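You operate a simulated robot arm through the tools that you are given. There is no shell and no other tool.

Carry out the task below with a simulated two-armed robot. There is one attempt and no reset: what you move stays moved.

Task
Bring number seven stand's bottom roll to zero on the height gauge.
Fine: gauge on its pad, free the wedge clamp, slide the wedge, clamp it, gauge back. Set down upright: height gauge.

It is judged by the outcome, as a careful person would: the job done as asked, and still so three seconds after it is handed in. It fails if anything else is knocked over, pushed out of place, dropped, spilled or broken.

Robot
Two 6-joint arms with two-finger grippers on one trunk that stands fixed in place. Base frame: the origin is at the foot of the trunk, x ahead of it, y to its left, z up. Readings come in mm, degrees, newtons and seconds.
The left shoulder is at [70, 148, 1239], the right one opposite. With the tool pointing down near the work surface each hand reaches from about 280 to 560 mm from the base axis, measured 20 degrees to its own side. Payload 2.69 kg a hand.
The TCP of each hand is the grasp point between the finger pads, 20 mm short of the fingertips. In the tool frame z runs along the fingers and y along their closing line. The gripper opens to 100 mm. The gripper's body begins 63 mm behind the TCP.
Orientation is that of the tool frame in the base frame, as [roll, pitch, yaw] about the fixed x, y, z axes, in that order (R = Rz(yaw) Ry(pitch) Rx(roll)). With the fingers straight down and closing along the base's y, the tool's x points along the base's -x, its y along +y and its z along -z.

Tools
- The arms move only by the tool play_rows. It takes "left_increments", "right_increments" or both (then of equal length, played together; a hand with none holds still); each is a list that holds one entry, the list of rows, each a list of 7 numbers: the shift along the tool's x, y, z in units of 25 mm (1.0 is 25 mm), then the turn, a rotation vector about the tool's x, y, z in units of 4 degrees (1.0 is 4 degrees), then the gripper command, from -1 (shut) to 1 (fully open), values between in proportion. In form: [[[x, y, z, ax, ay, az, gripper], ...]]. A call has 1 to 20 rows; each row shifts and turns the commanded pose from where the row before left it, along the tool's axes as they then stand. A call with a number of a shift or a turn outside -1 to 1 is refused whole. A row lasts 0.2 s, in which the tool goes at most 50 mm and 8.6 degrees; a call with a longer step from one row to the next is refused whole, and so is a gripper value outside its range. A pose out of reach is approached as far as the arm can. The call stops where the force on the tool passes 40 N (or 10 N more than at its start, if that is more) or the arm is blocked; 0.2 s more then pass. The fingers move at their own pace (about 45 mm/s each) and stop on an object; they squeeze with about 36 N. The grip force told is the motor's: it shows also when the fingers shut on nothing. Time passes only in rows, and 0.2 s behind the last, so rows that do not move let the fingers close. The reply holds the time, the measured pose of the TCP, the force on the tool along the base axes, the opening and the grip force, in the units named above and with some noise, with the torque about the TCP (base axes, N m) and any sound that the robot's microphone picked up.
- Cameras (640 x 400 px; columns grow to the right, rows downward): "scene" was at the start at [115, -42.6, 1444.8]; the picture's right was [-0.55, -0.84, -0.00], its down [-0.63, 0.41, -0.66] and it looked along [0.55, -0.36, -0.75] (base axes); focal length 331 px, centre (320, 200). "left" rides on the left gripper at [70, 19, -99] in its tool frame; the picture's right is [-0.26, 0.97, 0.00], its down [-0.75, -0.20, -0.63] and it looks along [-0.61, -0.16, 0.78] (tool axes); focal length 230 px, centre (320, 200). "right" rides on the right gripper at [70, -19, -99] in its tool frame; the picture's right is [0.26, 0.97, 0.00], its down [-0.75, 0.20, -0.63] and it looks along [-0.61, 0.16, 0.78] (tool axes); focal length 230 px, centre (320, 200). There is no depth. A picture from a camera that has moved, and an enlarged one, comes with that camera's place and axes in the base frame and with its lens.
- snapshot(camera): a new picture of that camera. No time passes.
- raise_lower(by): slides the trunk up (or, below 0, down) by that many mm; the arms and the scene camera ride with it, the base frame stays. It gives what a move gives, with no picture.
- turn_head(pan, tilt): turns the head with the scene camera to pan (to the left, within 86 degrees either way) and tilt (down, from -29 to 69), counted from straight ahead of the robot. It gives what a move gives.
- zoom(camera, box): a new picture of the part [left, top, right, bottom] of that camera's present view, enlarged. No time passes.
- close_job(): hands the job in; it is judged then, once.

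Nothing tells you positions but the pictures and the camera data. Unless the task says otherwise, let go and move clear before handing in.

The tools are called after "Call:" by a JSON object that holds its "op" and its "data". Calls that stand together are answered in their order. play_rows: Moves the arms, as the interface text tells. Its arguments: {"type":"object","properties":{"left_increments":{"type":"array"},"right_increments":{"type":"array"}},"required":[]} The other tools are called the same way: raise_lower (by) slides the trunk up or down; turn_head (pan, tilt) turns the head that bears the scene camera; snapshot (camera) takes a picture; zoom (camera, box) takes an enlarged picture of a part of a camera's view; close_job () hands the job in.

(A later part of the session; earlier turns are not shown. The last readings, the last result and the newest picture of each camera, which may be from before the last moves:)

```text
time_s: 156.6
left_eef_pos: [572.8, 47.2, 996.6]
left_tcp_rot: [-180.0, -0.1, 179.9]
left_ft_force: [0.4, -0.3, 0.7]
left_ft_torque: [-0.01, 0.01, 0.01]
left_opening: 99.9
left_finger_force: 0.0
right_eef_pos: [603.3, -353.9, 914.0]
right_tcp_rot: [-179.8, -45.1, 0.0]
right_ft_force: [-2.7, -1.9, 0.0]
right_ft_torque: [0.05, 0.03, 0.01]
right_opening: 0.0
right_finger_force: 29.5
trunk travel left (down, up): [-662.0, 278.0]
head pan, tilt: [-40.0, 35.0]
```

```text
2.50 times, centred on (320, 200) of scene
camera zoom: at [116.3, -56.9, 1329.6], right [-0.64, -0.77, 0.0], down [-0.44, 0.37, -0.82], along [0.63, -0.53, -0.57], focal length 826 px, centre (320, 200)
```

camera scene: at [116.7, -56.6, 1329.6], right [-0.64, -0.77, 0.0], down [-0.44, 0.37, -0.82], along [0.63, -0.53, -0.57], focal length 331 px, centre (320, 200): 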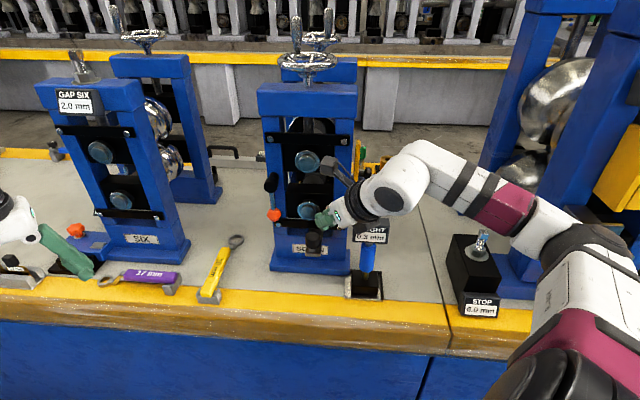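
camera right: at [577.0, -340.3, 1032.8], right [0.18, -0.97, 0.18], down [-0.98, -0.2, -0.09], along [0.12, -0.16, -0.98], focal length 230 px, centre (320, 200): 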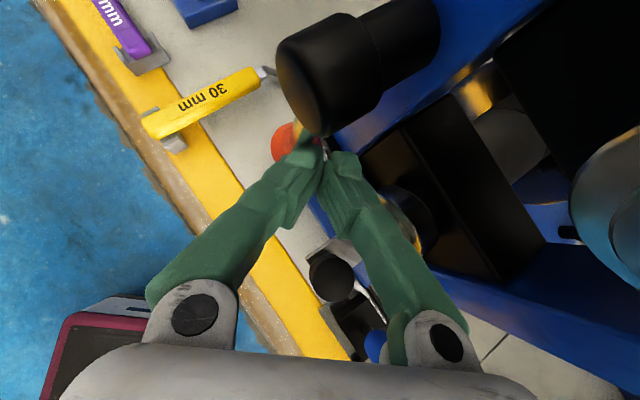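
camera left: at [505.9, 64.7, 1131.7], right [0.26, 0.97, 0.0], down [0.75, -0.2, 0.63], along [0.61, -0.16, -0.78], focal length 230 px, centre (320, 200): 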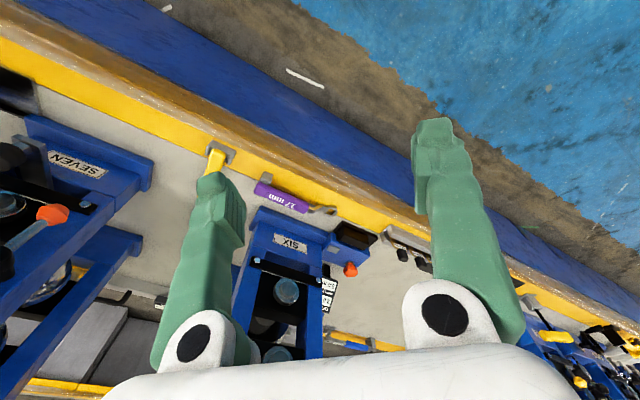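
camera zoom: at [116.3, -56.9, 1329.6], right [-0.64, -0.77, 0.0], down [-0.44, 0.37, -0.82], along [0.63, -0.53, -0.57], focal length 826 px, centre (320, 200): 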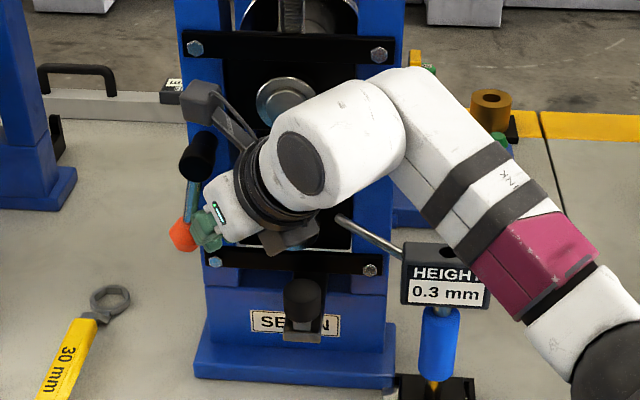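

The lever yields to the left at only 3–4 N, so that is its way. I'll follow the arc with the fingertips behind the knob.

Call:
{"op": "play_rows", "data": {"right_increments": [[[0.062, -0.195, 0.213, 0, 0, 0, -1], [0.062, -0.195, 0.213, 0, 0, 0, -1], [0.062, -0.195, 0.213, 0, 0, 0, -1]]]}}

Call:
{"op": "play_rows", "data": {"right_increments": [[[0.178, -0.185, 0.084, 0, 0, 0, -1], [0.178, -0.185, 0.084, 0, 0, 0, -1], [0.178, -0.185, 0.084, 0, 0, 0, -1]]]}}

Call:
{"op": "zoom", "data": {"camera": "scene", "box": [240, 120, 400, 280]}}

Call:
{"op": "snapshot", "data": {"camera": "right"}}

```text
time_s: 157.4
left_eef_pos: [574.2, 48.9, 997.0]
left_tcp_rot: [-180.0, -0.2, -179.9]
left_ft_force: [0.8, -0.2, -0.1]
left_ft_torque: [-0.04, 0.01, 0.03]
left_opening: 100.1
left_finger_force: 0.1
right_eef_pos: [620.0, -338.0, 906.5]
right_tcp_rot: [-179.8, -45.0, 0.0]
right_ft_force: [0.8, 0.5, 0.3]
right_ft_torque: [0.05, 0.01, -0.01]
right_opening: 0.0
right_finger_force: 29.3
trunk travel left (down, up): [-662.0, 278.0]
head pan, tilt: [-40.0, 35.0]
```

```text
time_s: 158.2
left_eef_pos: [573.0, 48.2, 996.9]
left_tcp_rot: [-179.9, -0.1, 180.0]
left_ft_force: [0.5, -0.5, 0.4]
left_ft_torque: [0.0, 0.0, 0.01]
left_opening: 100.0
left_finger_force: 0.0
right_eef_pos: [631.8, -325.5, 911.4]
right_tcp_rot: [-179.8, -45.1, 0.1]
right_ft_force: [0.1, 0.7, -1.0]
right_ft_torque: [-0.01, 0.01, 0.03]
right_opening: 0.0
right_finger_force: 29.0
trunk travel left (down, up): [-662.0, 278.0]
head pan, tilt: [-40.0, 35.0]
```

```text
2.50 times, centred on (320, 200) of scene
camera zoom: at [116.5, -56.4, 1329.6], right [-0.64, -0.77, 0.0], down [-0.44, 0.37, -0.82], along [0.63, -0.53, -0.57], focal length 826 px, centre (320, 200)
```

zoom: 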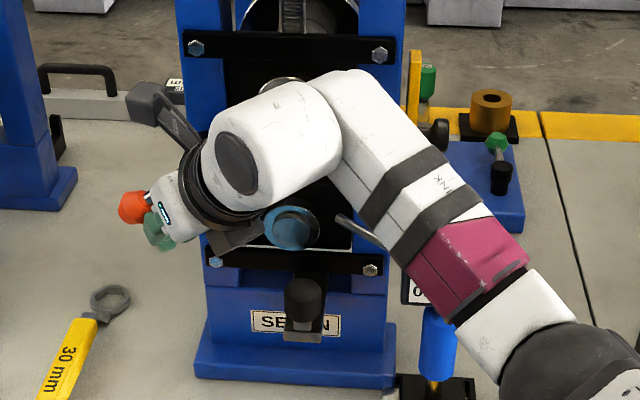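

```text
taken
camera right: at [611.4, -306.2, 1030.2], right [0.18, -0.97, 0.18], down [-0.98, -0.2, -0.09], along [0.12, -0.16, -0.98], focal length 230 px, centre (320, 200)
```

right: 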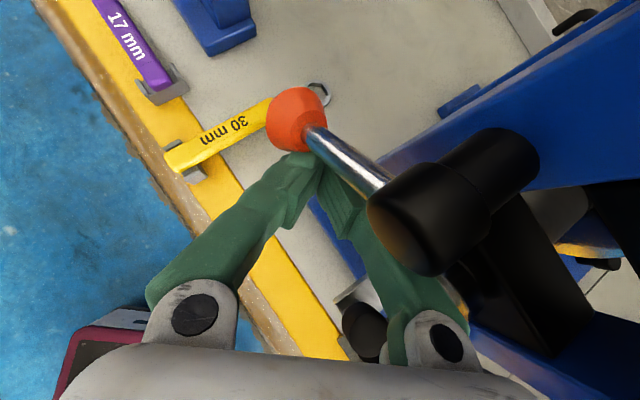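

The lever has swung about 50° and moves easily. Continuing along the arc.

Call:
{"op": "play_rows", "data": {"right_increments": [[[0.22, -0.16, 0.007, 0, 0, 0, -1], [0.22, -0.16, 0.007, 0, 0, 0, -1], [0.22, -0.16, 0.007, 0, 0, 0, -1]]]}}

Call:
{"op": "play_rows", "data": {"right_increments": [[[0.235, -0.127, -0.056, 0, 0, 0, -1], [0.235, -0.127, -0.056, 0, 0, 0, -1], [0.235, -0.127, -0.056, 0, 0, 0, -1]]]}}

Call:
{"op": "zoom", "data": {"camera": "scene", "box": [240, 120, 400, 280]}}

Call:
{"op": "snapshot", "data": {"camera": "right"}}

```text
time_s: 159.2
left_eef_pos: [572.6, 47.5, 998.7]
left_tcp_rot: [179.8, 0.1, -179.7]
left_ft_force: [-0.2, 0.1, -0.2]
left_ft_torque: [-0.01, -0.04, 0.02]
left_opening: 99.9
left_finger_force: 0.0
right_eef_pos: [639.4, -320.1, 912.0]
right_tcp_rot: [-179.6, -43.4, -0.9]
right_ft_force: [-17.9, -15.9, -8.3]
right_ft_torque: [0.93, -1.04, 0.05]
right_opening: 0.1
right_finger_force: 29.7
trunk travel left (down, up): [-662.0, 278.0]
head pan, tilt: [-40.0, 35.0]
stopped in row 3 (right hand): the force on the tool passed its limit at 41 N (the readings are from after the stop); the commanded pose is now the measured one
```

```text
time_s: 159.6
left_eef_pos: [573.8, 46.9, 999.1]
left_tcp_rot: [179.8, 0.0, -179.4]
left_ft_force: [-0.7, -0.6, -0.1]
left_ft_torque: [-0.04, 0.0, 0.0]
left_opening: 100.0
left_finger_force: 0.0
right_eef_pos: [638.4, -318.6, 911.2]
right_tcp_rot: [-179.5, -42.5, -1.1]
right_ft_force: [-20.0, -24.8, -5.4]
right_ft_torque: [1.42, -1.26, 0.21]
right_opening: 0.0
right_finger_force: 29.8
trunk travel left (down, up): [-662.0, 278.0]
head pan, tilt: [-40.0, 35.0]
stopped in row 2 (right hand): the force on the tool passed its limit at 44 N (the readings are from after the stop); the commanded pose is now the measured one
```

```text
2.50 times, centred on (320, 200) of scene
camera zoom: at [111.4, -64.1, 1329.9], right [-0.65, -0.76, -0.01], down [-0.43, 0.38, -0.82], along [0.62, -0.53, -0.57], focal length 826 px, centre (320, 200)
```

zoom: 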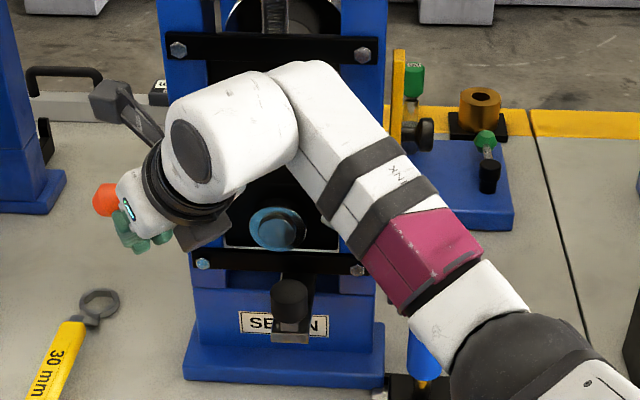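

```text
taken
camera right: at [625.1, -299.4, 1030.7], right [0.18, -0.97, 0.17], down [-0.98, -0.19, -0.04], along [0.07, -0.16, -0.98], focal length 230 px, centre (320, 200)
```

right: 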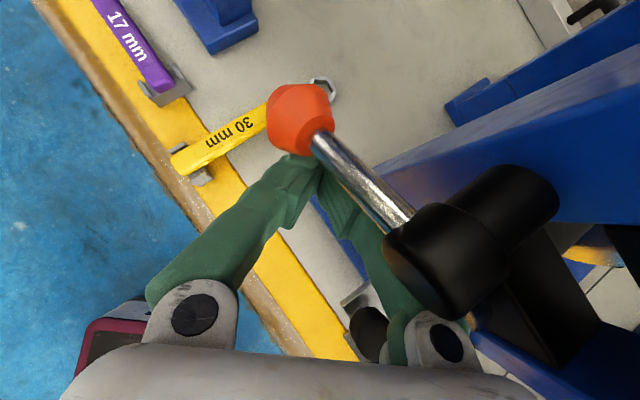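

The force jumped because my right finger is now pressing on the hub; the trunk even flexed a little. I'm backing off at once.

Call:
{"op": "play_rows", "data": {"right_increments": [[[-0.108, 0.16, -0.075, 0, 0, 0, -1], [-0.108, 0.16, -0.075, 0, 0, 0, -1]]]}}

Call:
{"op": "snapshot", "data": {"camera": "right"}}

Call:
{"op": "zoom", "data": {"camera": "scene", "box": [240, 120, 400, 280]}}

```text
time_s: 160.2
left_eef_pos: [574.9, 50.8, 996.2]
left_tcp_rot: [179.8, -0.3, -179.2]
left_ft_force: [0.1, -0.2, 0.9]
left_ft_torque: [0.0, 0.0, -0.02]
left_opening: 100.0
left_finger_force: 0.0
right_eef_pos: [639.8, -317.7, 910.0]
right_tcp_rot: [-179.1, -42.8, -0.3]
right_ft_force: [-7.0, -10.9, -5.4]
right_ft_torque: [0.71, -0.58, 0.15]
right_opening: 0.0
right_finger_force: 29.8
trunk travel left (down, up): [-662.0, 278.0]
head pan, tilt: [-40.0, 35.0]
```

```text
taken
camera right: at [623.6, -299.2, 1031.0], right [0.19, -0.97, 0.16], down [-0.98, -0.2, -0.05], along [0.08, -0.15, -0.98], focal length 230 px, centre (320, 200)
```

right: 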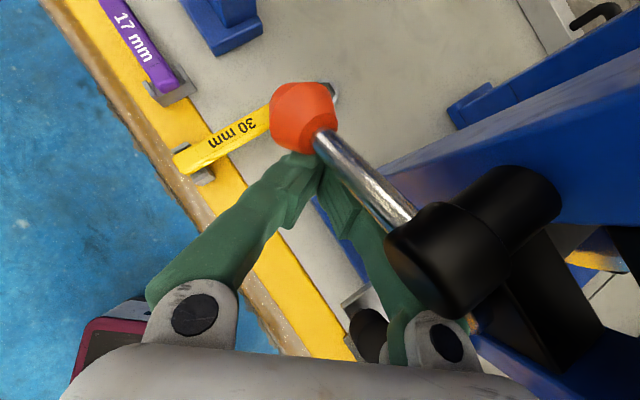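

```text
2.50 times, centred on (320, 200) of scene
camera zoom: at [116.4, -61.3, 1329.4], right [-0.64, -0.76, 0.0], down [-0.44, 0.37, -0.82], along [0.63, -0.53, -0.58], focal length 826 px, centre (320, 200)
```

zoom: 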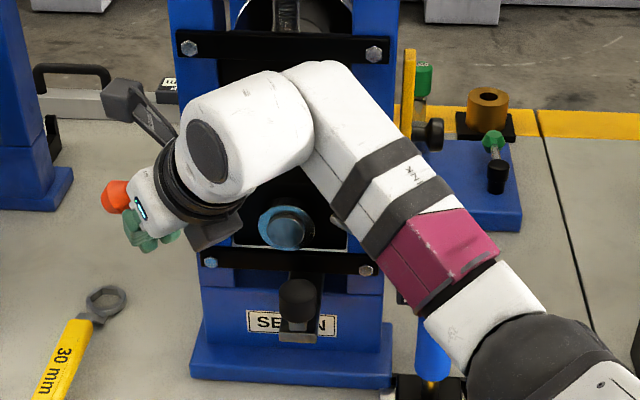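

Call:
{"op": "play_rows", "data": {"right_increments": [[[-0.12, 0.16, -0.02, 0, 0, 0, -1], [-0.12, 0.16, -0.02, 0, 0, 0, -1]]]}}

Call:
{"op": "zoom", "data": {"camera": "scene", "box": [240, 120, 400, 280]}}

Call:
{"op": "snapshot", "data": {"camera": "right"}}

```text
time_s: 160.8
left_eef_pos: [575.2, 51.6, 997.9]
left_tcp_rot: [-179.9, -0.1, -179.4]
left_ft_force: [0.2, -0.9, 0.3]
left_ft_torque: [0.02, -0.04, 0.0]
left_opening: 99.7
left_finger_force: 0.2
right_eef_pos: [632.5, -326.3, 908.9]
right_tcp_rot: [-179.3, -43.1, -0.5]
right_ft_force: [0.1, 0.2, 0.7]
right_ft_torque: [0.03, 0.01, 0.0]
right_opening: 0.0
right_finger_force: 29.6
trunk travel left (down, up): [-662.0, 278.0]
head pan, tilt: [-40.0, 35.0]
```

```text
2.50 times, centred on (320, 200) of scene
camera zoom: at [116.6, -57.5, 1329.6], right [-0.64, -0.77, 0.0], down [-0.44, 0.37, -0.82], along [0.63, -0.52, -0.57], focal length 826 px, centre (320, 200)
```

zoom: 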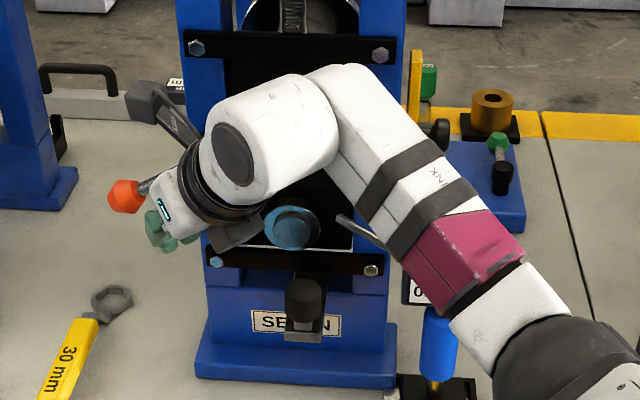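

```text
taken
camera right: at [616.1, -308.0, 1028.9], right [0.19, -0.97, 0.17], down [-0.98, -0.2, -0.05], along [0.08, -0.16, -0.98], focal length 230 px, centre (320, 200)
```

right: 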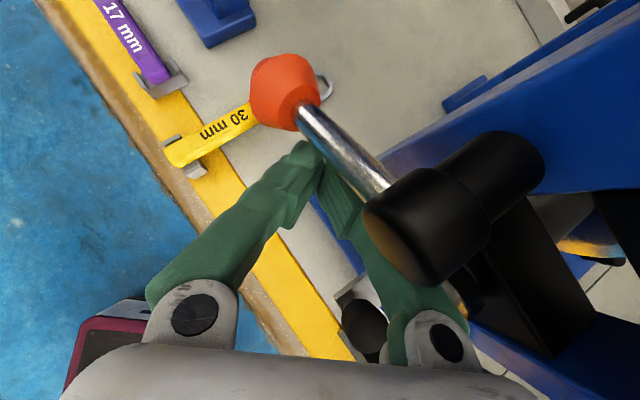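

Contact is gone and the lever stays put at about 60° left. I'll withdraw the hand straight back from the lever.

Call:
{"op": "play_rows", "data": {"right_increments": [[[-0.473, 0, -0.373, 0, 0, 0, -1], [-0.473, 0, -0.373, 0, 0, 0, -1], [-0.473, 0, -0.373, 0, 0, 0, -1], [-0.473, 0, -0.373, 0, 0, 0, -1]]]}}

Call:
{"op": "snapshot", "data": {"camera": "right"}}

Call:
{"op": "zoom", "data": {"camera": "scene", "box": [240, 100, 420, 300]}}

```text
time_s: 161.8
left_eef_pos: [575.3, 53.1, 996.7]
left_tcp_rot: [179.9, -0.2, -179.4]
left_ft_force: [-0.7, 0.9, -0.1]
left_ft_torque: [0.03, -0.05, -0.01]
left_opening: 99.6
left_finger_force: 0.0
right_eef_pos: [572.5, -324.9, 903.5]
right_tcp_rot: [-179.4, -42.8, -0.4]
right_ft_force: [-0.4, -0.1, -0.2]
right_ft_torque: [0.03, -0.02, -0.01]
right_opening: 0.1
right_finger_force: 29.5
trunk travel left (down, up): [-662.0, 278.0]
head pan, tilt: [-40.0, 35.0]
```

```text
taken
camera right: at [556.7, -305.8, 1023.5], right [0.19, -0.97, 0.17], down [-0.98, -0.2, -0.05], along [0.08, -0.16, -0.98], focal length 230 px, centre (320, 200)
```

right: 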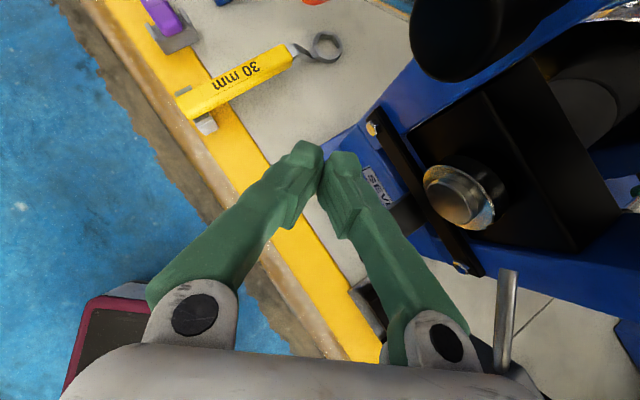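

```text
2.00 times, centred on (330, 200) of scene
camera zoom: at [116.1, -56.7, 1329.7], right [-0.64, -0.77, 0.0], down [-0.44, 0.37, -0.82], along [0.63, -0.53, -0.57], focal length 661 px, centre (300, 200)
```

zoom: 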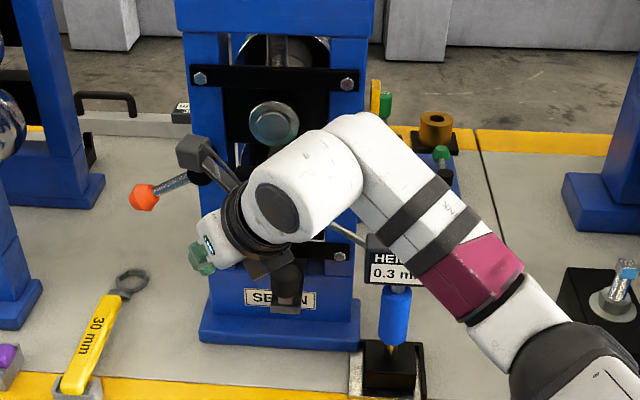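

The lever rests about 60° to the left and the gauge still reads 0.3. Next the wedge: I'll yaw the hand partway back, open the fingers, and look at the wedge knob closely.

Call:
{"op": "play_rows", "data": {"right_increments": [[[-0.2, 0, -0.2, -0.606, 0, 0.655, -0.8], [-0.2, 0, -0.2, -0.606, 0, 0.655, -0.6], [-0.2, 0, -0.2, -0.606, 0, 0.655, -0.4], [0, 0, 0, -0.606, 0, 0.655, -0.2], [0, 0, 0, -0.606, 0, 0.655, 0], [0, 0, 0, -0.606, 0, 0.655, 0.1], [0, 0, 0, -0.606, 0, 0.655, 0.2], [0, 0, 0, 0, 0.55, 0, 0.2]]]}}

Call:
{"op": "snapshot", "data": {"camera": "right"}}

Call:
{"op": "zoom", "data": {"camera": "scene", "box": [240, 100, 420, 300]}}

```text
time_s: 163.6
left_eef_pos: [575.2, 53.0, 996.1]
left_tcp_rot: [180.0, -0.2, -179.5]
left_ft_force: [-1.0, -0.3, 0.3]
left_ft_torque: [0.03, -0.02, 0.02]
left_opening: 100.1
left_finger_force: 0.1
right_eef_pos: [552.1, -323.4, 904.7]
right_tcp_rot: [-179.4, -45.1, -25.3]
right_ft_force: [-0.7, 0.4, 0.5]
right_ft_torque: [-0.05, -0.02, 0.0]
right_opening: 59.8
right_finger_force: 0.2
trunk travel left (down, up): [-662.0, 278.0]
head pan, tilt: [-40.0, 35.0]
```

```text
taken
camera right: at [541.8, -297.3, 1024.3], right [-0.24, -0.95, 0.18], down [-0.97, 0.23, -0.09], along [0.04, -0.19, -0.98], focal length 230 px, centre (320, 200)
```

right: 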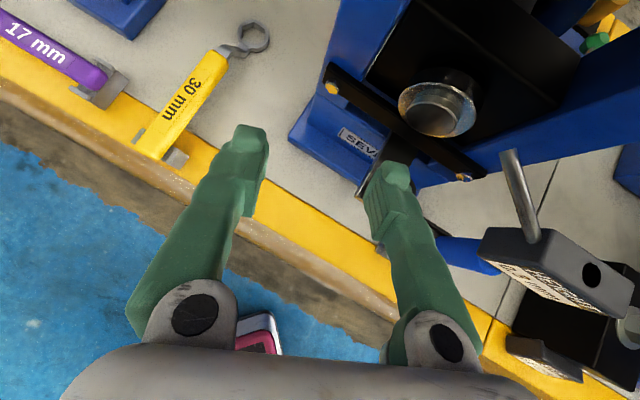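

```text
2.00 times, centred on (330, 200) of scene
camera zoom: at [116.6, -56.6, 1329.6], right [-0.64, -0.77, 0.0], down [-0.44, 0.37, -0.82], along [0.63, -0.53, -0.57], focal length 661 px, centre (300, 200)
```

zoom: 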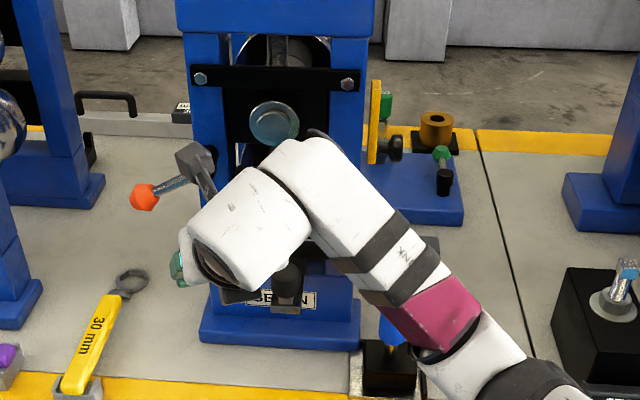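

Call:
{"op": "play_rows", "data": {"right_increments": [[[-0.266, 0.697, -0.364, 0, 0, 0, 0.2], [-0.266, 0.697, -0.364, 0, 0, 0, 0.2], [-0.266, 0.697, -0.364, 0, 0, 0, 0.2], [-0.266, 0.697, -0.364, 0, 0, 0, 0.2]]]}}

Call:
{"op": "snapshot", "data": {"camera": "right"}}

Call:
{"op": "zoom", "data": {"camera": "scene", "box": [260, 140, 400, 300]}}

```text
time_s: 164.6
left_eef_pos: [573.9, 53.3, 997.3]
left_tcp_rot: [180.0, -0.2, -179.4]
left_ft_force: [-0.5, -0.2, 0.0]
left_ft_torque: [0.02, 0.0, -0.03]
left_opening: 100.0
left_finger_force: 0.1
right_eef_pos: [481.5, -366.6, 911.4]
right_tcp_rot: [-179.3, -44.9, -25.5]
right_ft_force: [-0.1, 0.5, 0.0]
right_ft_torque: [0.02, -0.01, 0.0]
right_opening: 60.2
right_finger_force: 0.1
trunk travel left (down, up): [-662.0, 278.0]
head pan, tilt: [-40.0, 35.0]
```

```text
taken
camera right: at [470.2, -341.7, 1030.6], right [-0.24, -0.95, 0.17], down [-0.97, 0.23, -0.09], along [0.04, -0.19, -0.98], focal length 230 px, centre (320, 200)
```

right: 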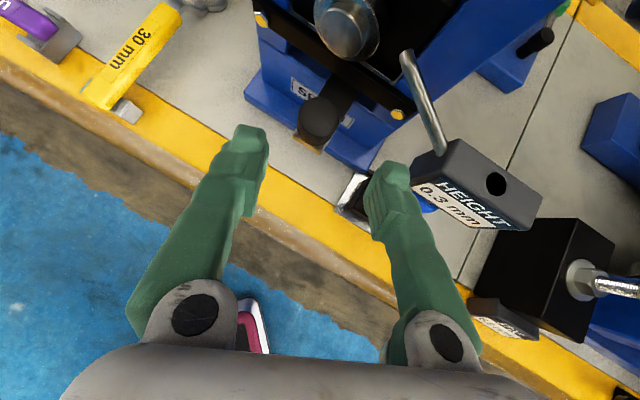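

```text
2.50 times, centred on (330, 220) of scene
camera zoom: at [115.7, -57.2, 1329.7], right [-0.64, -0.77, 0.0], down [-0.44, 0.37, -0.82], along [0.63, -0.53, -0.57], focal length 826 px, centre (295, 150)
```

zoom: 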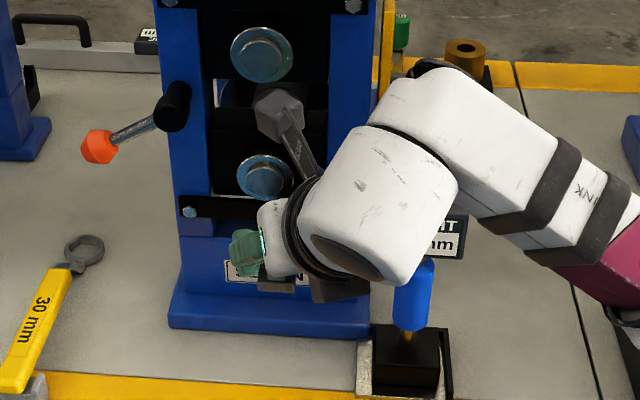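

The wedge knob's top is near a=660, z=860, about 28 mm thick, and the hand points right at it. I'll advance along the fingers in two stages.

Call:
{"op": "play_rows", "data": {"right_increments": [[[0.04, -0.012, 0.571, 0, 0, 0, 0.2], [0.04, -0.012, 0.571, 0, 0, 0, 0.2], [0.04, -0.012, 0.571, 0, 0, 0, 0.2], [0.04, -0.012, 0.571, 0, 0, 0, 0.2]]]}}

Call:
{"op": "snapshot", "data": {"camera": "right"}}

Call:
{"op": "zoom", "data": {"camera": "scene", "box": [260, 140, 400, 300]}}

```text
time_s: 165.6
left_eef_pos: [575.9, 53.1, 996.5]
left_tcp_rot: [-179.9, -0.3, -179.3]
left_ft_force: [-0.1, 0.6, -0.3]
left_ft_torque: [0.0, 0.0, 0.01]
left_opening: 99.8
left_finger_force: 0.1
right_eef_pos: [523.0, -385.1, 872.4]
right_tcp_rot: [-179.5, -44.9, -25.3]
right_ft_force: [-0.7, -0.8, 0.1]
right_ft_torque: [0.01, -0.01, -0.03]
right_opening: 60.1
right_finger_force: 0.1
trunk travel left (down, up): [-662.0, 278.0]
head pan, tilt: [-40.0, 35.0]
```

```text
taken
camera right: at [512.9, -359.4, 991.7], right [-0.24, -0.95, 0.18], down [-0.97, 0.23, -0.09], along [0.04, -0.19, -0.98], focal length 230 px, centre (320, 200)
```

right: 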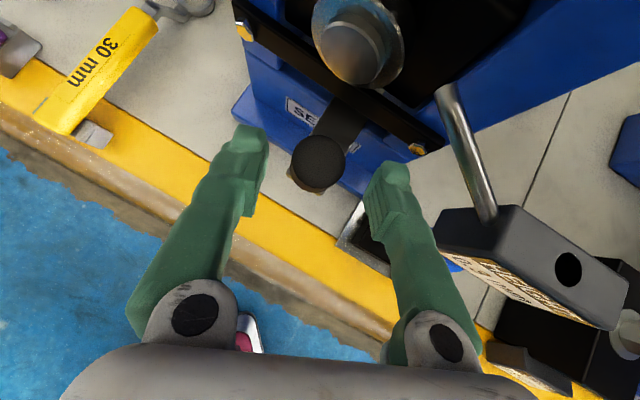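

```text
2.50 times, centred on (330, 220) of scene
camera zoom: at [117.4, -56.7, 1329.5], right [-0.64, -0.77, 0.0], down [-0.44, 0.37, -0.82], along [0.63, -0.53, -0.57], focal length 826 px, centre (295, 150)
```

zoom: 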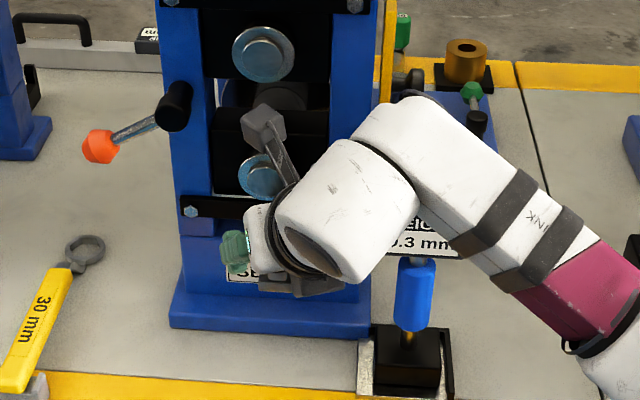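

The knob is centred between the fingers. Going in the last 22 mm, then closing on it.

Call:
{"op": "play_rows", "data": {"right_increments": [[[0, -0.01, 0.3, 0, 0, 0, 0.2], [0, -0.01, 0.3, 0, 0, 0, 0.2], [0, -0.01, 0.28, 0, 0, 0, 0.2]]]}}

Call:
{"op": "snapshot", "data": {"camera": "right"}}

```text
time_s: 166.4
left_eef_pos: [575.7, 52.6, 996.7]
left_tcp_rot: [180.0, -0.3, -179.4]
left_ft_force: [0.6, 0.4, 1.0]
left_ft_torque: [0.03, 0.0, -0.02]
left_opening: 100.1
left_finger_force: 0.0
right_eef_pos: [537.3, -391.5, 857.4]
right_tcp_rot: [-179.5, -44.9, -25.3]
right_ft_force: [-0.9, 0.4, 0.1]
right_ft_torque: [0.05, -0.01, 0.0]
right_opening: 59.9
right_finger_force: 0.1
trunk travel left (down, up): [-662.0, 278.0]
head pan, tilt: [-40.0, 35.0]
```

```text
taken
camera right: at [527.0, -364.9, 976.7], right [-0.24, -0.95, 0.18], down [-0.97, 0.23, -0.08], along [0.04, -0.19, -0.98], focal length 230 px, centre (320, 200)
```

right: 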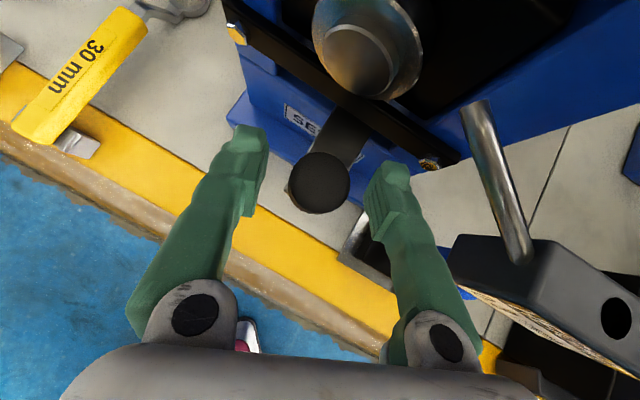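

The knob sits right at the grasp point. Closing on it.

Call:
{"op": "play_rows", "data": {"right_increments": [[[0, 0, 0, 0, 0, 0, 0], [0, 0, 0, 0, 0, 0, -0.2], [0, 0, 0, 0, 0, 0, -0.5], [0, 0, 0, 0, 0, 0, -1], [0, 0, 0, 0, 0, 0, -1]]]}}

Call:
{"op": "snapshot", "data": {"camera": "right"}}

Call:
{"op": "zoom", "data": {"camera": "scene", "box": [260, 140, 400, 300]}}

```text
time_s: 167.6
left_eef_pos: [576.1, 53.5, 996.4]
left_tcp_rot: [-179.9, -0.2, -179.3]
left_ft_force: [-0.1, -0.3, 0.1]
left_ft_torque: [0.01, 0.0, 0.0]
left_opening: 100.0
left_finger_force: 0.1
right_eef_pos: [538.1, -391.2, 857.5]
right_tcp_rot: [-179.5, -44.9, -25.2]
right_ft_force: [0.0, 1.9, -0.7]
right_ft_torque: [-0.05, 0.0, 0.08]
right_opening: 29.9
right_finger_force: 45.2
trunk travel left (down, up): [-662.0, 278.0]
head pan, tilt: [-40.0, 35.0]
```

```text
taken
camera right: at [527.3, -364.5, 976.8], right [-0.24, -0.95, 0.18], down [-0.97, 0.23, -0.08], along [0.04, -0.19, -0.98], focal length 230 px, centre (320, 200)
```

right: 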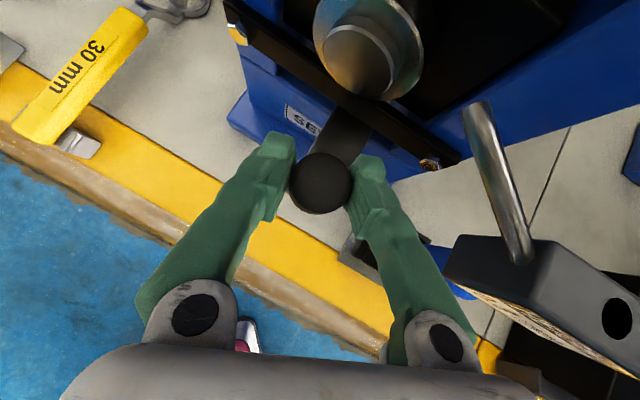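

```text
2.50 times, centred on (330, 220) of scene
camera zoom: at [117.3, -56.2, 1329.5], right [-0.64, -0.77, 0.0], down [-0.44, 0.37, -0.82], along [0.63, -0.53, -0.57], focal length 826 px, centre (295, 150)
```

zoom: 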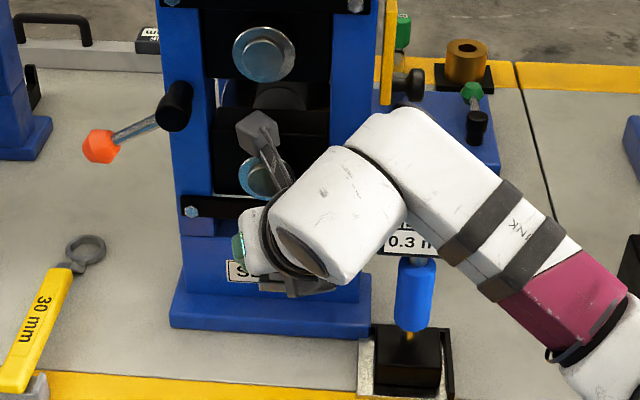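

Gripped at 30 mm. I'll pull the wedge out 2 mm toward me and watch the force and the display.

Call:
{"op": "play_rows", "data": {"right_increments": [[[-0.027, -0.0135, -0.027, 0, 0, 0, -1], [-0.027, -0.0135, -0.027, 0, 0, 0, -1], [0, 0, 0, 0, 0, 0, -1]]]}}

Call:
{"op": "zoom", "data": {"camera": "scene", "box": [330, 190, 380, 250]}}

```text
time_s: 168.4
left_eef_pos: [576.7, 53.4, 997.0]
left_tcp_rot: [-179.9, -0.3, -179.3]
left_ft_force: [0.7, 0.1, -0.3]
left_ft_torque: [-0.01, 0.02, 0.0]
left_opening: 99.8
left_finger_force: 0.0
right_eef_pos: [536.3, -388.2, 858.1]
right_tcp_rot: [-179.5, -45.0, -25.3]
right_ft_force: [3.0, -0.3, 1.8]
right_ft_torque: [-0.22, -0.14, 0.18]
right_opening: 29.6
right_finger_force: 44.8
trunk travel left (down, up): [-662.0, 278.0]
head pan, tilt: [-40.0, 35.0]
```

```text
6.67 times, centred on (355, 220) of scene
camera zoom: at [117.5, -56.2, 1329.5], right [-0.64, -0.77, 0.0], down [-0.44, 0.37, -0.82], along [0.63, -0.53, -0.57], focal length 2204 px, centre (87, 67)
```

zoom: 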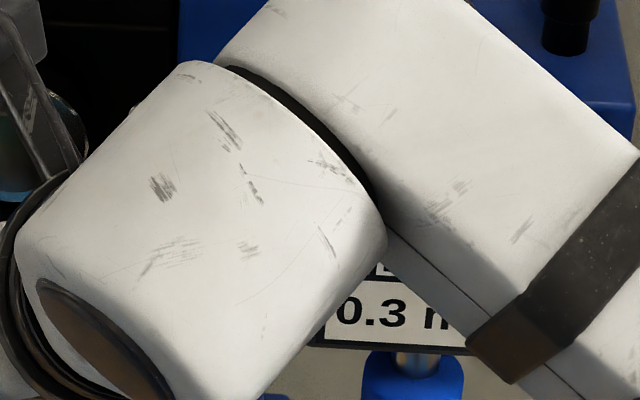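

Low force and still 0.3. I'll pull a further 2 mm.

Call:
{"op": "play_rows", "data": {"right_increments": [[[-0.027, -0.0135, -0.027, 0, 0, 0, -1], [-0.027, -0.0135, -0.027, 0, 0, 0, -1], [0, 0, 0, 0, 0, 0, -1]]]}}

Call:
{"op": "zoom", "data": {"camera": "scene", "box": [330, 190, 380, 250]}}

Call:
{"op": "snapshot", "data": {"camera": "right"}}

```text
time_s: 169.2
left_eef_pos: [576.3, 53.1, 995.5]
left_tcp_rot: [-180.0, -0.3, -179.4]
left_ft_force: [1.8, -0.7, -0.6]
left_ft_torque: [-0.01, 0.01, 0.02]
left_opening: 100.0
left_finger_force: 0.1
right_eef_pos: [533.9, -386.3, 858.5]
right_tcp_rot: [-179.4, -44.8, -25.3]
right_ft_force: [4.5, -0.4, 0.1]
right_ft_torque: [-0.15, -0.18, 0.2]
right_opening: 30.0
right_finger_force: 44.5
trunk travel left (down, up): [-662.0, 278.0]
head pan, tilt: [-40.0, 35.0]
```

```text
6.67 times, centred on (355, 220) of scene
camera zoom: at [118.2, -56.4, 1329.4], right [-0.64, -0.77, 0.0], down [-0.44, 0.37, -0.82], along [0.63, -0.53, -0.57], focal length 2204 px, centre (87, 67)
```

zoom: 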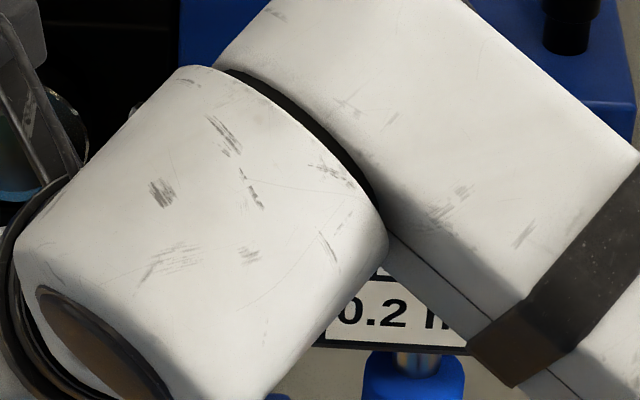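

```text
taken
camera right: at [524.2, -361.5, 976.8], right [-0.24, -0.95, 0.17], down [-0.97, 0.23, -0.08], along [0.04, -0.19, -0.98], focal length 230 px, centre (320, 200)
```

right: 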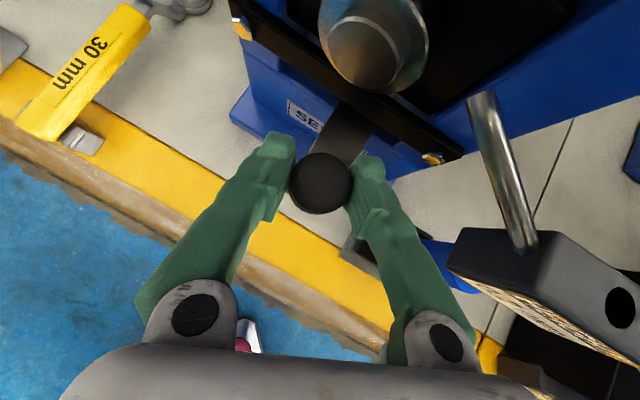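

The gauge dropped to 0.2, so the clamp is free and pulling out lowers the roll. Continuing in small steps.

Call:
{"op": "play_rows", "data": {"right_increments": [[[-0.027, -0.0135, -0.027, 0, 0, 0, -1], [-0.027, -0.0135, -0.027, 0, 0, 0, -1], [0, 0, 0, 0, 0, 0, -1]]]}}

Call:
{"op": "zoom", "data": {"camera": "scene", "box": [340, 200, 380, 240]}}

```text
time_s: 170.0
left_eef_pos: [576.9, 54.3, 995.8]
left_tcp_rot: [-179.9, -0.3, -179.3]
left_ft_force: [0.3, 0.4, -0.3]
left_ft_torque: [-0.01, 0.03, 0.05]
left_opening: 100.0
left_finger_force: 0.1
right_eef_pos: [533.6, -385.7, 856.7]
right_tcp_rot: [-179.5, -44.8, -25.3]
right_ft_force: [5.0, 1.3, -1.2]
right_ft_torque: [-0.08, 0.03, 0.21]
right_opening: 29.7
right_finger_force: 44.8
trunk travel left (down, up): [-662.0, 278.0]
head pan, tilt: [-40.0, 35.0]
```

```text
10.00 times, centred on (360, 220) of scene
camera zoom: at [118.6, -56.3, 1329.4], right [-0.64, -0.77, 0.0], down [-0.44, 0.37, -0.82], along [0.63, -0.53, -0.57], focal length 3306 px, centre (-80, 0)
```

zoom: 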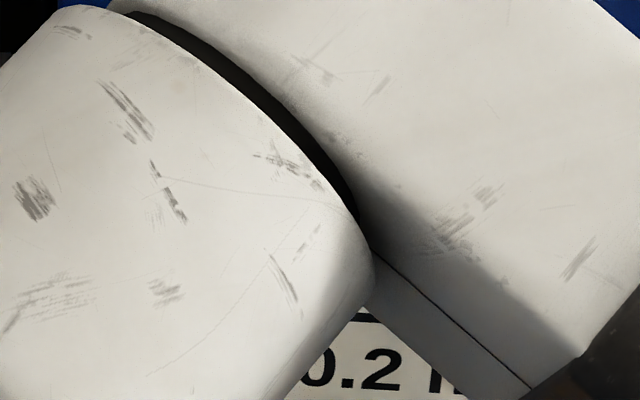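

Call:
{"op": "play_rows", "data": {"right_increments": [[[-0.027, -0.0135, -0.027, 0, 0, 0, -1], [-0.027, -0.0135, -0.027, 0, 0, 0, -1], [0, 0, 0, 0, 0, 0, -1]]]}}

Call:
{"op": "zoom", "data": {"camera": "scene", "box": [330, 200, 390, 260]}}

Call:
{"op": "play_rows", "data": {"right_increments": [[[-0.027, -0.0135, -0.027, 0, 0, 0, -1], [-0.027, -0.0135, -0.027, 0, 0, 0, -1], [0, 0, 0, 0, 0, 0, -1]]]}}

Call:
{"op": "zoom", "data": {"camera": "scene", "box": [330, 200, 390, 260]}}

```text
time_s: 170.8
left_eef_pos: [577.3, 54.1, 995.7]
left_tcp_rot: [-179.8, -0.3, -179.3]
left_ft_force: [-0.3, 1.2, -0.1]
left_ft_torque: [0.05, 0.04, -0.01]
left_opening: 99.8
left_finger_force: 0.0
right_eef_pos: [532.2, -384.1, 857.6]
right_tcp_rot: [-179.5, -44.8, -25.3]
right_ft_force: [4.6, 1.9, -2.0]
right_ft_torque: [-0.1, -0.02, 0.23]
right_opening: 29.7
right_finger_force: 45.3
trunk travel left (down, up): [-662.0, 278.0]
head pan, tilt: [-40.0, 35.0]
```

```text
6.67 times, centred on (360, 230) of scene
camera zoom: at [118.8, -56.1, 1329.4], right [-0.64, -0.77, 0.0], down [-0.44, 0.37, -0.82], along [0.63, -0.53, -0.57], focal length 2204 px, centre (53, 0)
```

zoom: 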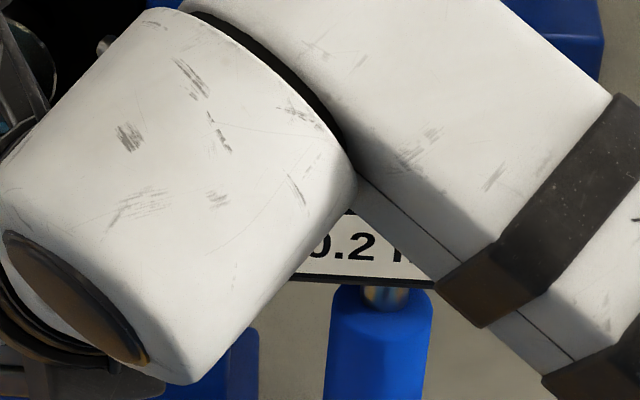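

```text
time_s: 171.6
left_eef_pos: [576.3, 53.5, 995.1]
left_tcp_rot: [-179.8, -0.3, -179.3]
left_ft_force: [-0.8, 0.7, -0.3]
left_ft_torque: [-0.01, 0.0, 0.01]
left_opening: 100.0
left_finger_force: 0.1
right_eef_pos: [529.2, -383.8, 858.5]
right_tcp_rot: [-179.5, -44.9, -25.2]
right_ft_force: [6.0, 2.2, -0.2]
right_ft_torque: [-0.03, 0.03, 0.22]
right_opening: 29.7
right_finger_force: 44.7
trunk travel left (down, up): [-662.0, 278.0]
head pan, tilt: [-40.0, 35.0]
```

```text
6.67 times, centred on (360, 230) of scene
camera zoom: at [118.6, -55.6, 1329.5], right [-0.64, -0.77, 0.0], down [-0.44, 0.37, -0.82], along [0.63, -0.53, -0.57], focal length 2204 px, centre (53, 0)
```

zoom: 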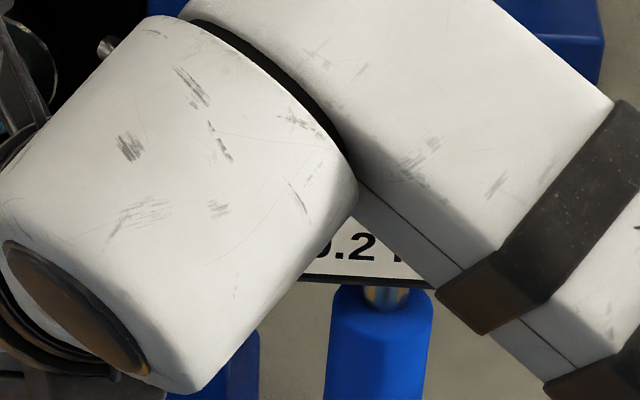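

Still 0.2 after about 10 mm, so the taper is gentle, perhaps 0.1 mm per 10 mm. I'll continue with 4 mm pulls, noting where the reading changes.

Call:
{"op": "play_rows", "data": {"right_increments": [[[-0.027, -0.0135, -0.027, 0, 0, 0, -1], [-0.027, -0.0135, -0.027, 0, 0, 0, -1], [-0.027, -0.0135, -0.027, 0, 0, 0, -1], [-0.027, -0.0135, -0.027, 0, 0, 0, -1], [0, 0, 0, 0, 0, 0, -1]]]}}

Call:
{"op": "zoom", "data": {"camera": "scene", "box": [330, 200, 390, 260]}}

Call:
{"op": "snapshot", "data": {"camera": "right"}}

```text
time_s: 172.8
left_eef_pos: [576.1, 54.8, 995.4]
left_tcp_rot: [-179.9, -0.3, -179.3]
left_ft_force: [0.0, -0.5, -0.2]
left_ft_torque: [-0.01, -0.01, 0.03]
left_opening: 99.9
left_finger_force: 0.0
right_eef_pos: [527.3, -379.8, 857.1]
right_tcp_rot: [-179.5, -44.9, -25.2]
right_ft_force: [5.5, 3.8, 0.7]
right_ft_torque: [-0.04, -0.09, 0.2]
right_opening: 29.7
right_finger_force: 45.1
trunk travel left (down, up): [-662.0, 278.0]
head pan, tilt: [-40.0, 35.0]
```

```text
6.67 times, centred on (360, 230) of scene
camera zoom: at [118.4, -55.3, 1329.5], right [-0.64, -0.77, 0.0], down [-0.44, 0.37, -0.82], along [0.63, -0.53, -0.57], focal length 2204 px, centre (53, 0)
```

zoom: 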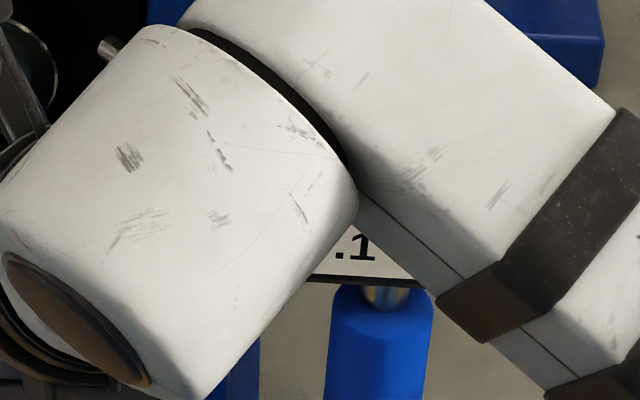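

```text
taken
camera right: at [517.0, -354.3, 976.8], right [-0.24, -0.95, 0.18], down [-0.97, 0.23, -0.08], along [0.04, -0.19, -0.98], focal length 230 px, centre (320, 200)
```

right: 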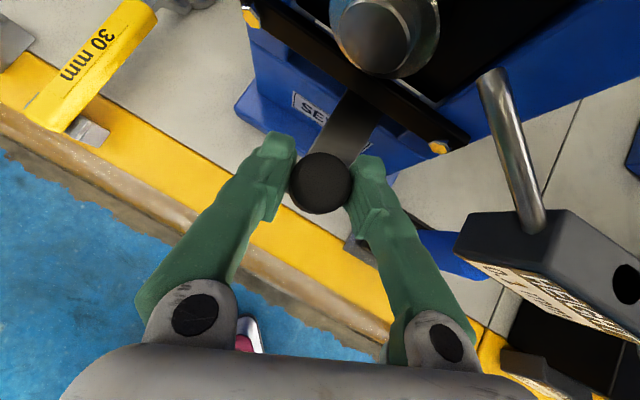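

Now it shows .1, so 0.1 mm takes roughly 9 mm of wedge travel. Another 6 mm, and I'll turn the head for a better view of the display.

Call:
{"op": "play_rows", "data": {"right_increments": [[[-0.027, -0.0135, -0.027, 0, 0, 0, -1], [-0.027, -0.0135, -0.027, 0, 0, 0, -1], [-0.027, -0.0135, -0.027, 0, 0, 0, -1], [-0.027, -0.0135, -0.027, 0, 0, 0, -1], [0, 0, 0, 0, 0, 0, -1]]]}}

Call:
{"op": "turn_head", "data": {"pan": -15, "tilt": 45}}

Call:
{"op": "snapshot", "data": {"camera": "scene"}}

```text
time_s: 174.0
left_eef_pos: [576.7, 54.2, 996.4]
left_tcp_rot: [-179.8, -0.3, -179.3]
left_ft_force: [-0.2, -0.2, 0.6]
left_ft_torque: [0.02, 0.0, -0.01]
left_opening: 100.0
left_finger_force: 0.1
right_eef_pos: [524.4, -375.9, 858.5]
right_tcp_rot: [-179.5, -44.8, -25.2]
right_ft_force: [5.5, 3.2, -0.9]
right_ft_torque: [-0.13, -0.03, 0.21]
right_opening: 29.7
right_finger_force: 44.4
trunk travel left (down, up): [-662.0, 278.0]
head pan, tilt: [-40.0, 35.0]
```

```text
time_s: 174.8
left_eef_pos: [576.5, 54.9, 996.0]
left_tcp_rot: [-179.9, -0.2, -179.3]
left_ft_force: [0.2, -0.2, -0.4]
left_ft_torque: [-0.01, 0.0, -0.01]
left_opening: 100.0
left_finger_force: 0.1
right_eef_pos: [523.4, -376.3, 857.0]
right_tcp_rot: [-179.6, -44.8, -25.3]
right_ft_force: [4.3, 4.3, -2.5]
right_ft_torque: [-0.08, 0.03, 0.19]
right_opening: 29.4
right_finger_force: 45.3
trunk travel left (down, up): [-662.0, 278.0]
head pan, tilt: [-15.0, 45.0]
```

```text
taken
camera scene: at [129.7, -20.1, 1314.6], right [-0.26, -0.97, 0.0], down [-0.68, 0.18, -0.71], along [0.68, -0.18, -0.71], focal length 331 px, centre (320, 200)
```

scene: 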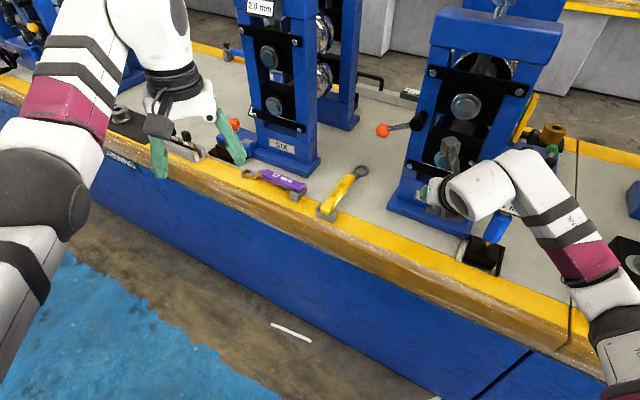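

Call:
{"op": "zoom", "data": {"camera": "right", "box": [440, 200, 640, 360]}}

Call:
{"op": "turn_head", "data": {"pan": -70, "tilt": 35}}

Call:
{"op": "snapshot", "data": {"camera": "scene"}}

```text
2.50 times, centred on (540, 280) of right
camera zoom: at [513.8, -350.9, 976.8], right [-0.24, -0.95, 0.18], down [-0.97, 0.23, -0.08], along [0.04, -0.19, -0.98], focal length 575 px, centre (-230, 0)
```

zoom: 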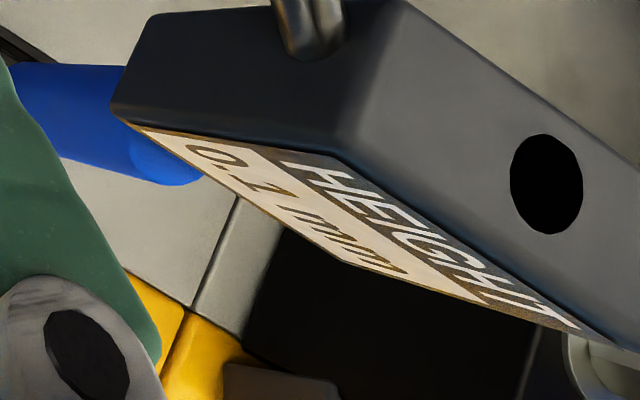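

```text
time_s: 176.1
left_eef_pos: [576.5, 54.5, 995.0]
left_tcp_rot: [-179.8, -0.3, -179.3]
left_ft_force: [-1.1, -0.6, 0.1]
left_ft_torque: [-0.02, -0.02, -0.01]
left_opening: 99.6
left_finger_force: 0.1
right_eef_pos: [523.7, -377.2, 857.8]
right_tcp_rot: [-179.4, -44.8, -25.3]
right_ft_force: [2.3, 5.3, -4.1]
right_ft_torque: [-0.03, 0.05, 0.27]
right_opening: 29.6
right_finger_force: 45.0
trunk travel left (down, up): [-662.0, 278.0]
head pan, tilt: [-70.0, 35.0]
```

```text
taken
camera scene: at [81.4, -81.8, 1329.5], right [-0.94, -0.34, 0.0], down [-0.2, 0.54, -0.82], along [0.28, -0.77, -0.57], focal length 331 px, centre (320, 200)
```

scene: 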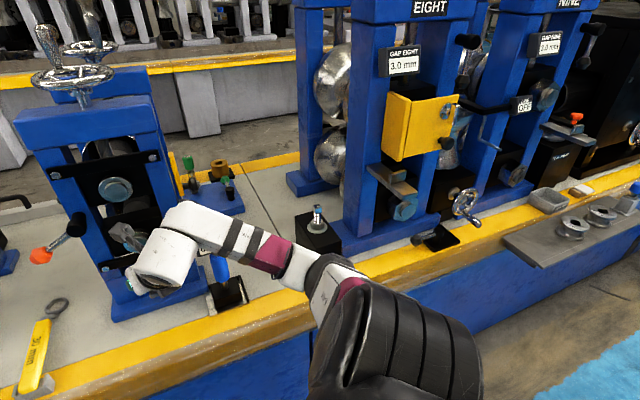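

The right-hand camera can read the display: 0.1 mm at about 18 mm of travel. I'll use it from here, with 3 mm pulls.

Call:
{"op": "play_rows", "data": {"right_increments": [[[-0.027, -0.0135, -0.027, 0, 0, 0, -1], [-0.027, -0.0135, -0.027, 0, 0, 0, -1], [-0.027, -0.0135, -0.027, 0, 0, 0, -1], [0, 0, 0, 0, 0, 0, -1]]]}}

Call:
{"op": "zoom", "data": {"camera": "right", "box": [460, 220, 600, 340]}}

Call:
{"op": "play_rows", "data": {"right_increments": [[[-0.027, -0.0135, -0.027, 0, 0, 0, -1], [-0.027, -0.0135, -0.027, 0, 0, 0, -1], [0, 0, 0, 0, 0, 0, -1]]]}}

Call:
{"op": "zoom", "data": {"camera": "right", "box": [460, 220, 600, 340]}}

```text
time_s: 177.1
left_eef_pos: [576.7, 52.8, 996.2]
left_tcp_rot: [-179.8, -0.3, -179.3]
left_ft_force: [0.3, 1.0, -0.2]
left_ft_torque: [-0.03, -0.02, 0.01]
left_opening: 100.0
left_finger_force: 0.1
right_eef_pos: [522.6, -375.1, 857.8]
right_tcp_rot: [-179.6, -44.9, -25.4]
right_ft_force: [5.5, 1.8, -3.9]
right_ft_torque: [-0.28, -0.2, 0.15]
right_opening: 29.7
right_finger_force: 45.3
trunk travel left (down, up): [-662.0, 278.0]
head pan, tilt: [-70.0, 35.0]
```

```text
3.33 times, centred on (530, 280) of right
camera zoom: at [512.2, -349.2, 976.8], right [-0.24, -0.95, 0.18], down [-0.97, 0.23, -0.08], along [0.04, -0.19, -0.98], focal length 767 px, centre (-380, -67)
```

zoom: 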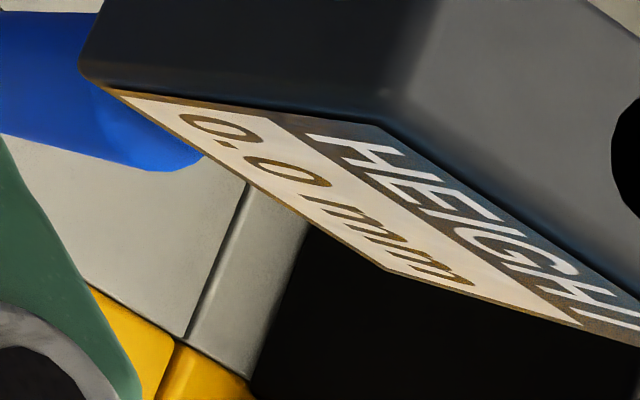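

```text
time_s: 177.9
left_eef_pos: [576.6, 53.8, 996.1]
left_tcp_rot: [-180.0, -0.3, -179.3]
left_ft_force: [1.7, 0.0, 0.2]
left_ft_torque: [0.01, 0.0, -0.01]
left_opening: 100.2
left_finger_force: 0.1
right_eef_pos: [520.9, -373.0, 857.8]
right_tcp_rot: [-179.5, -44.9, -25.3]
right_ft_force: [5.6, 1.9, -1.1]
right_ft_torque: [-0.04, 0.04, 0.17]
right_opening: 29.6
right_finger_force: 45.3
trunk travel left (down, up): [-662.0, 278.0]
head pan, tilt: [-70.0, 35.0]
```

```text
3.33 times, centred on (530, 280) of right
camera zoom: at [510.5, -347.7, 976.8], right [-0.24, -0.95, 0.18], down [-0.97, 0.23, -0.08], along [0.04, -0.19, -0.98], focal length 767 px, centre (-380, -67)
```

zoom: 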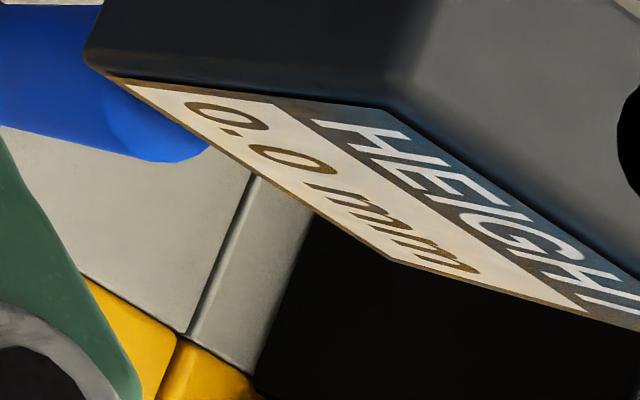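

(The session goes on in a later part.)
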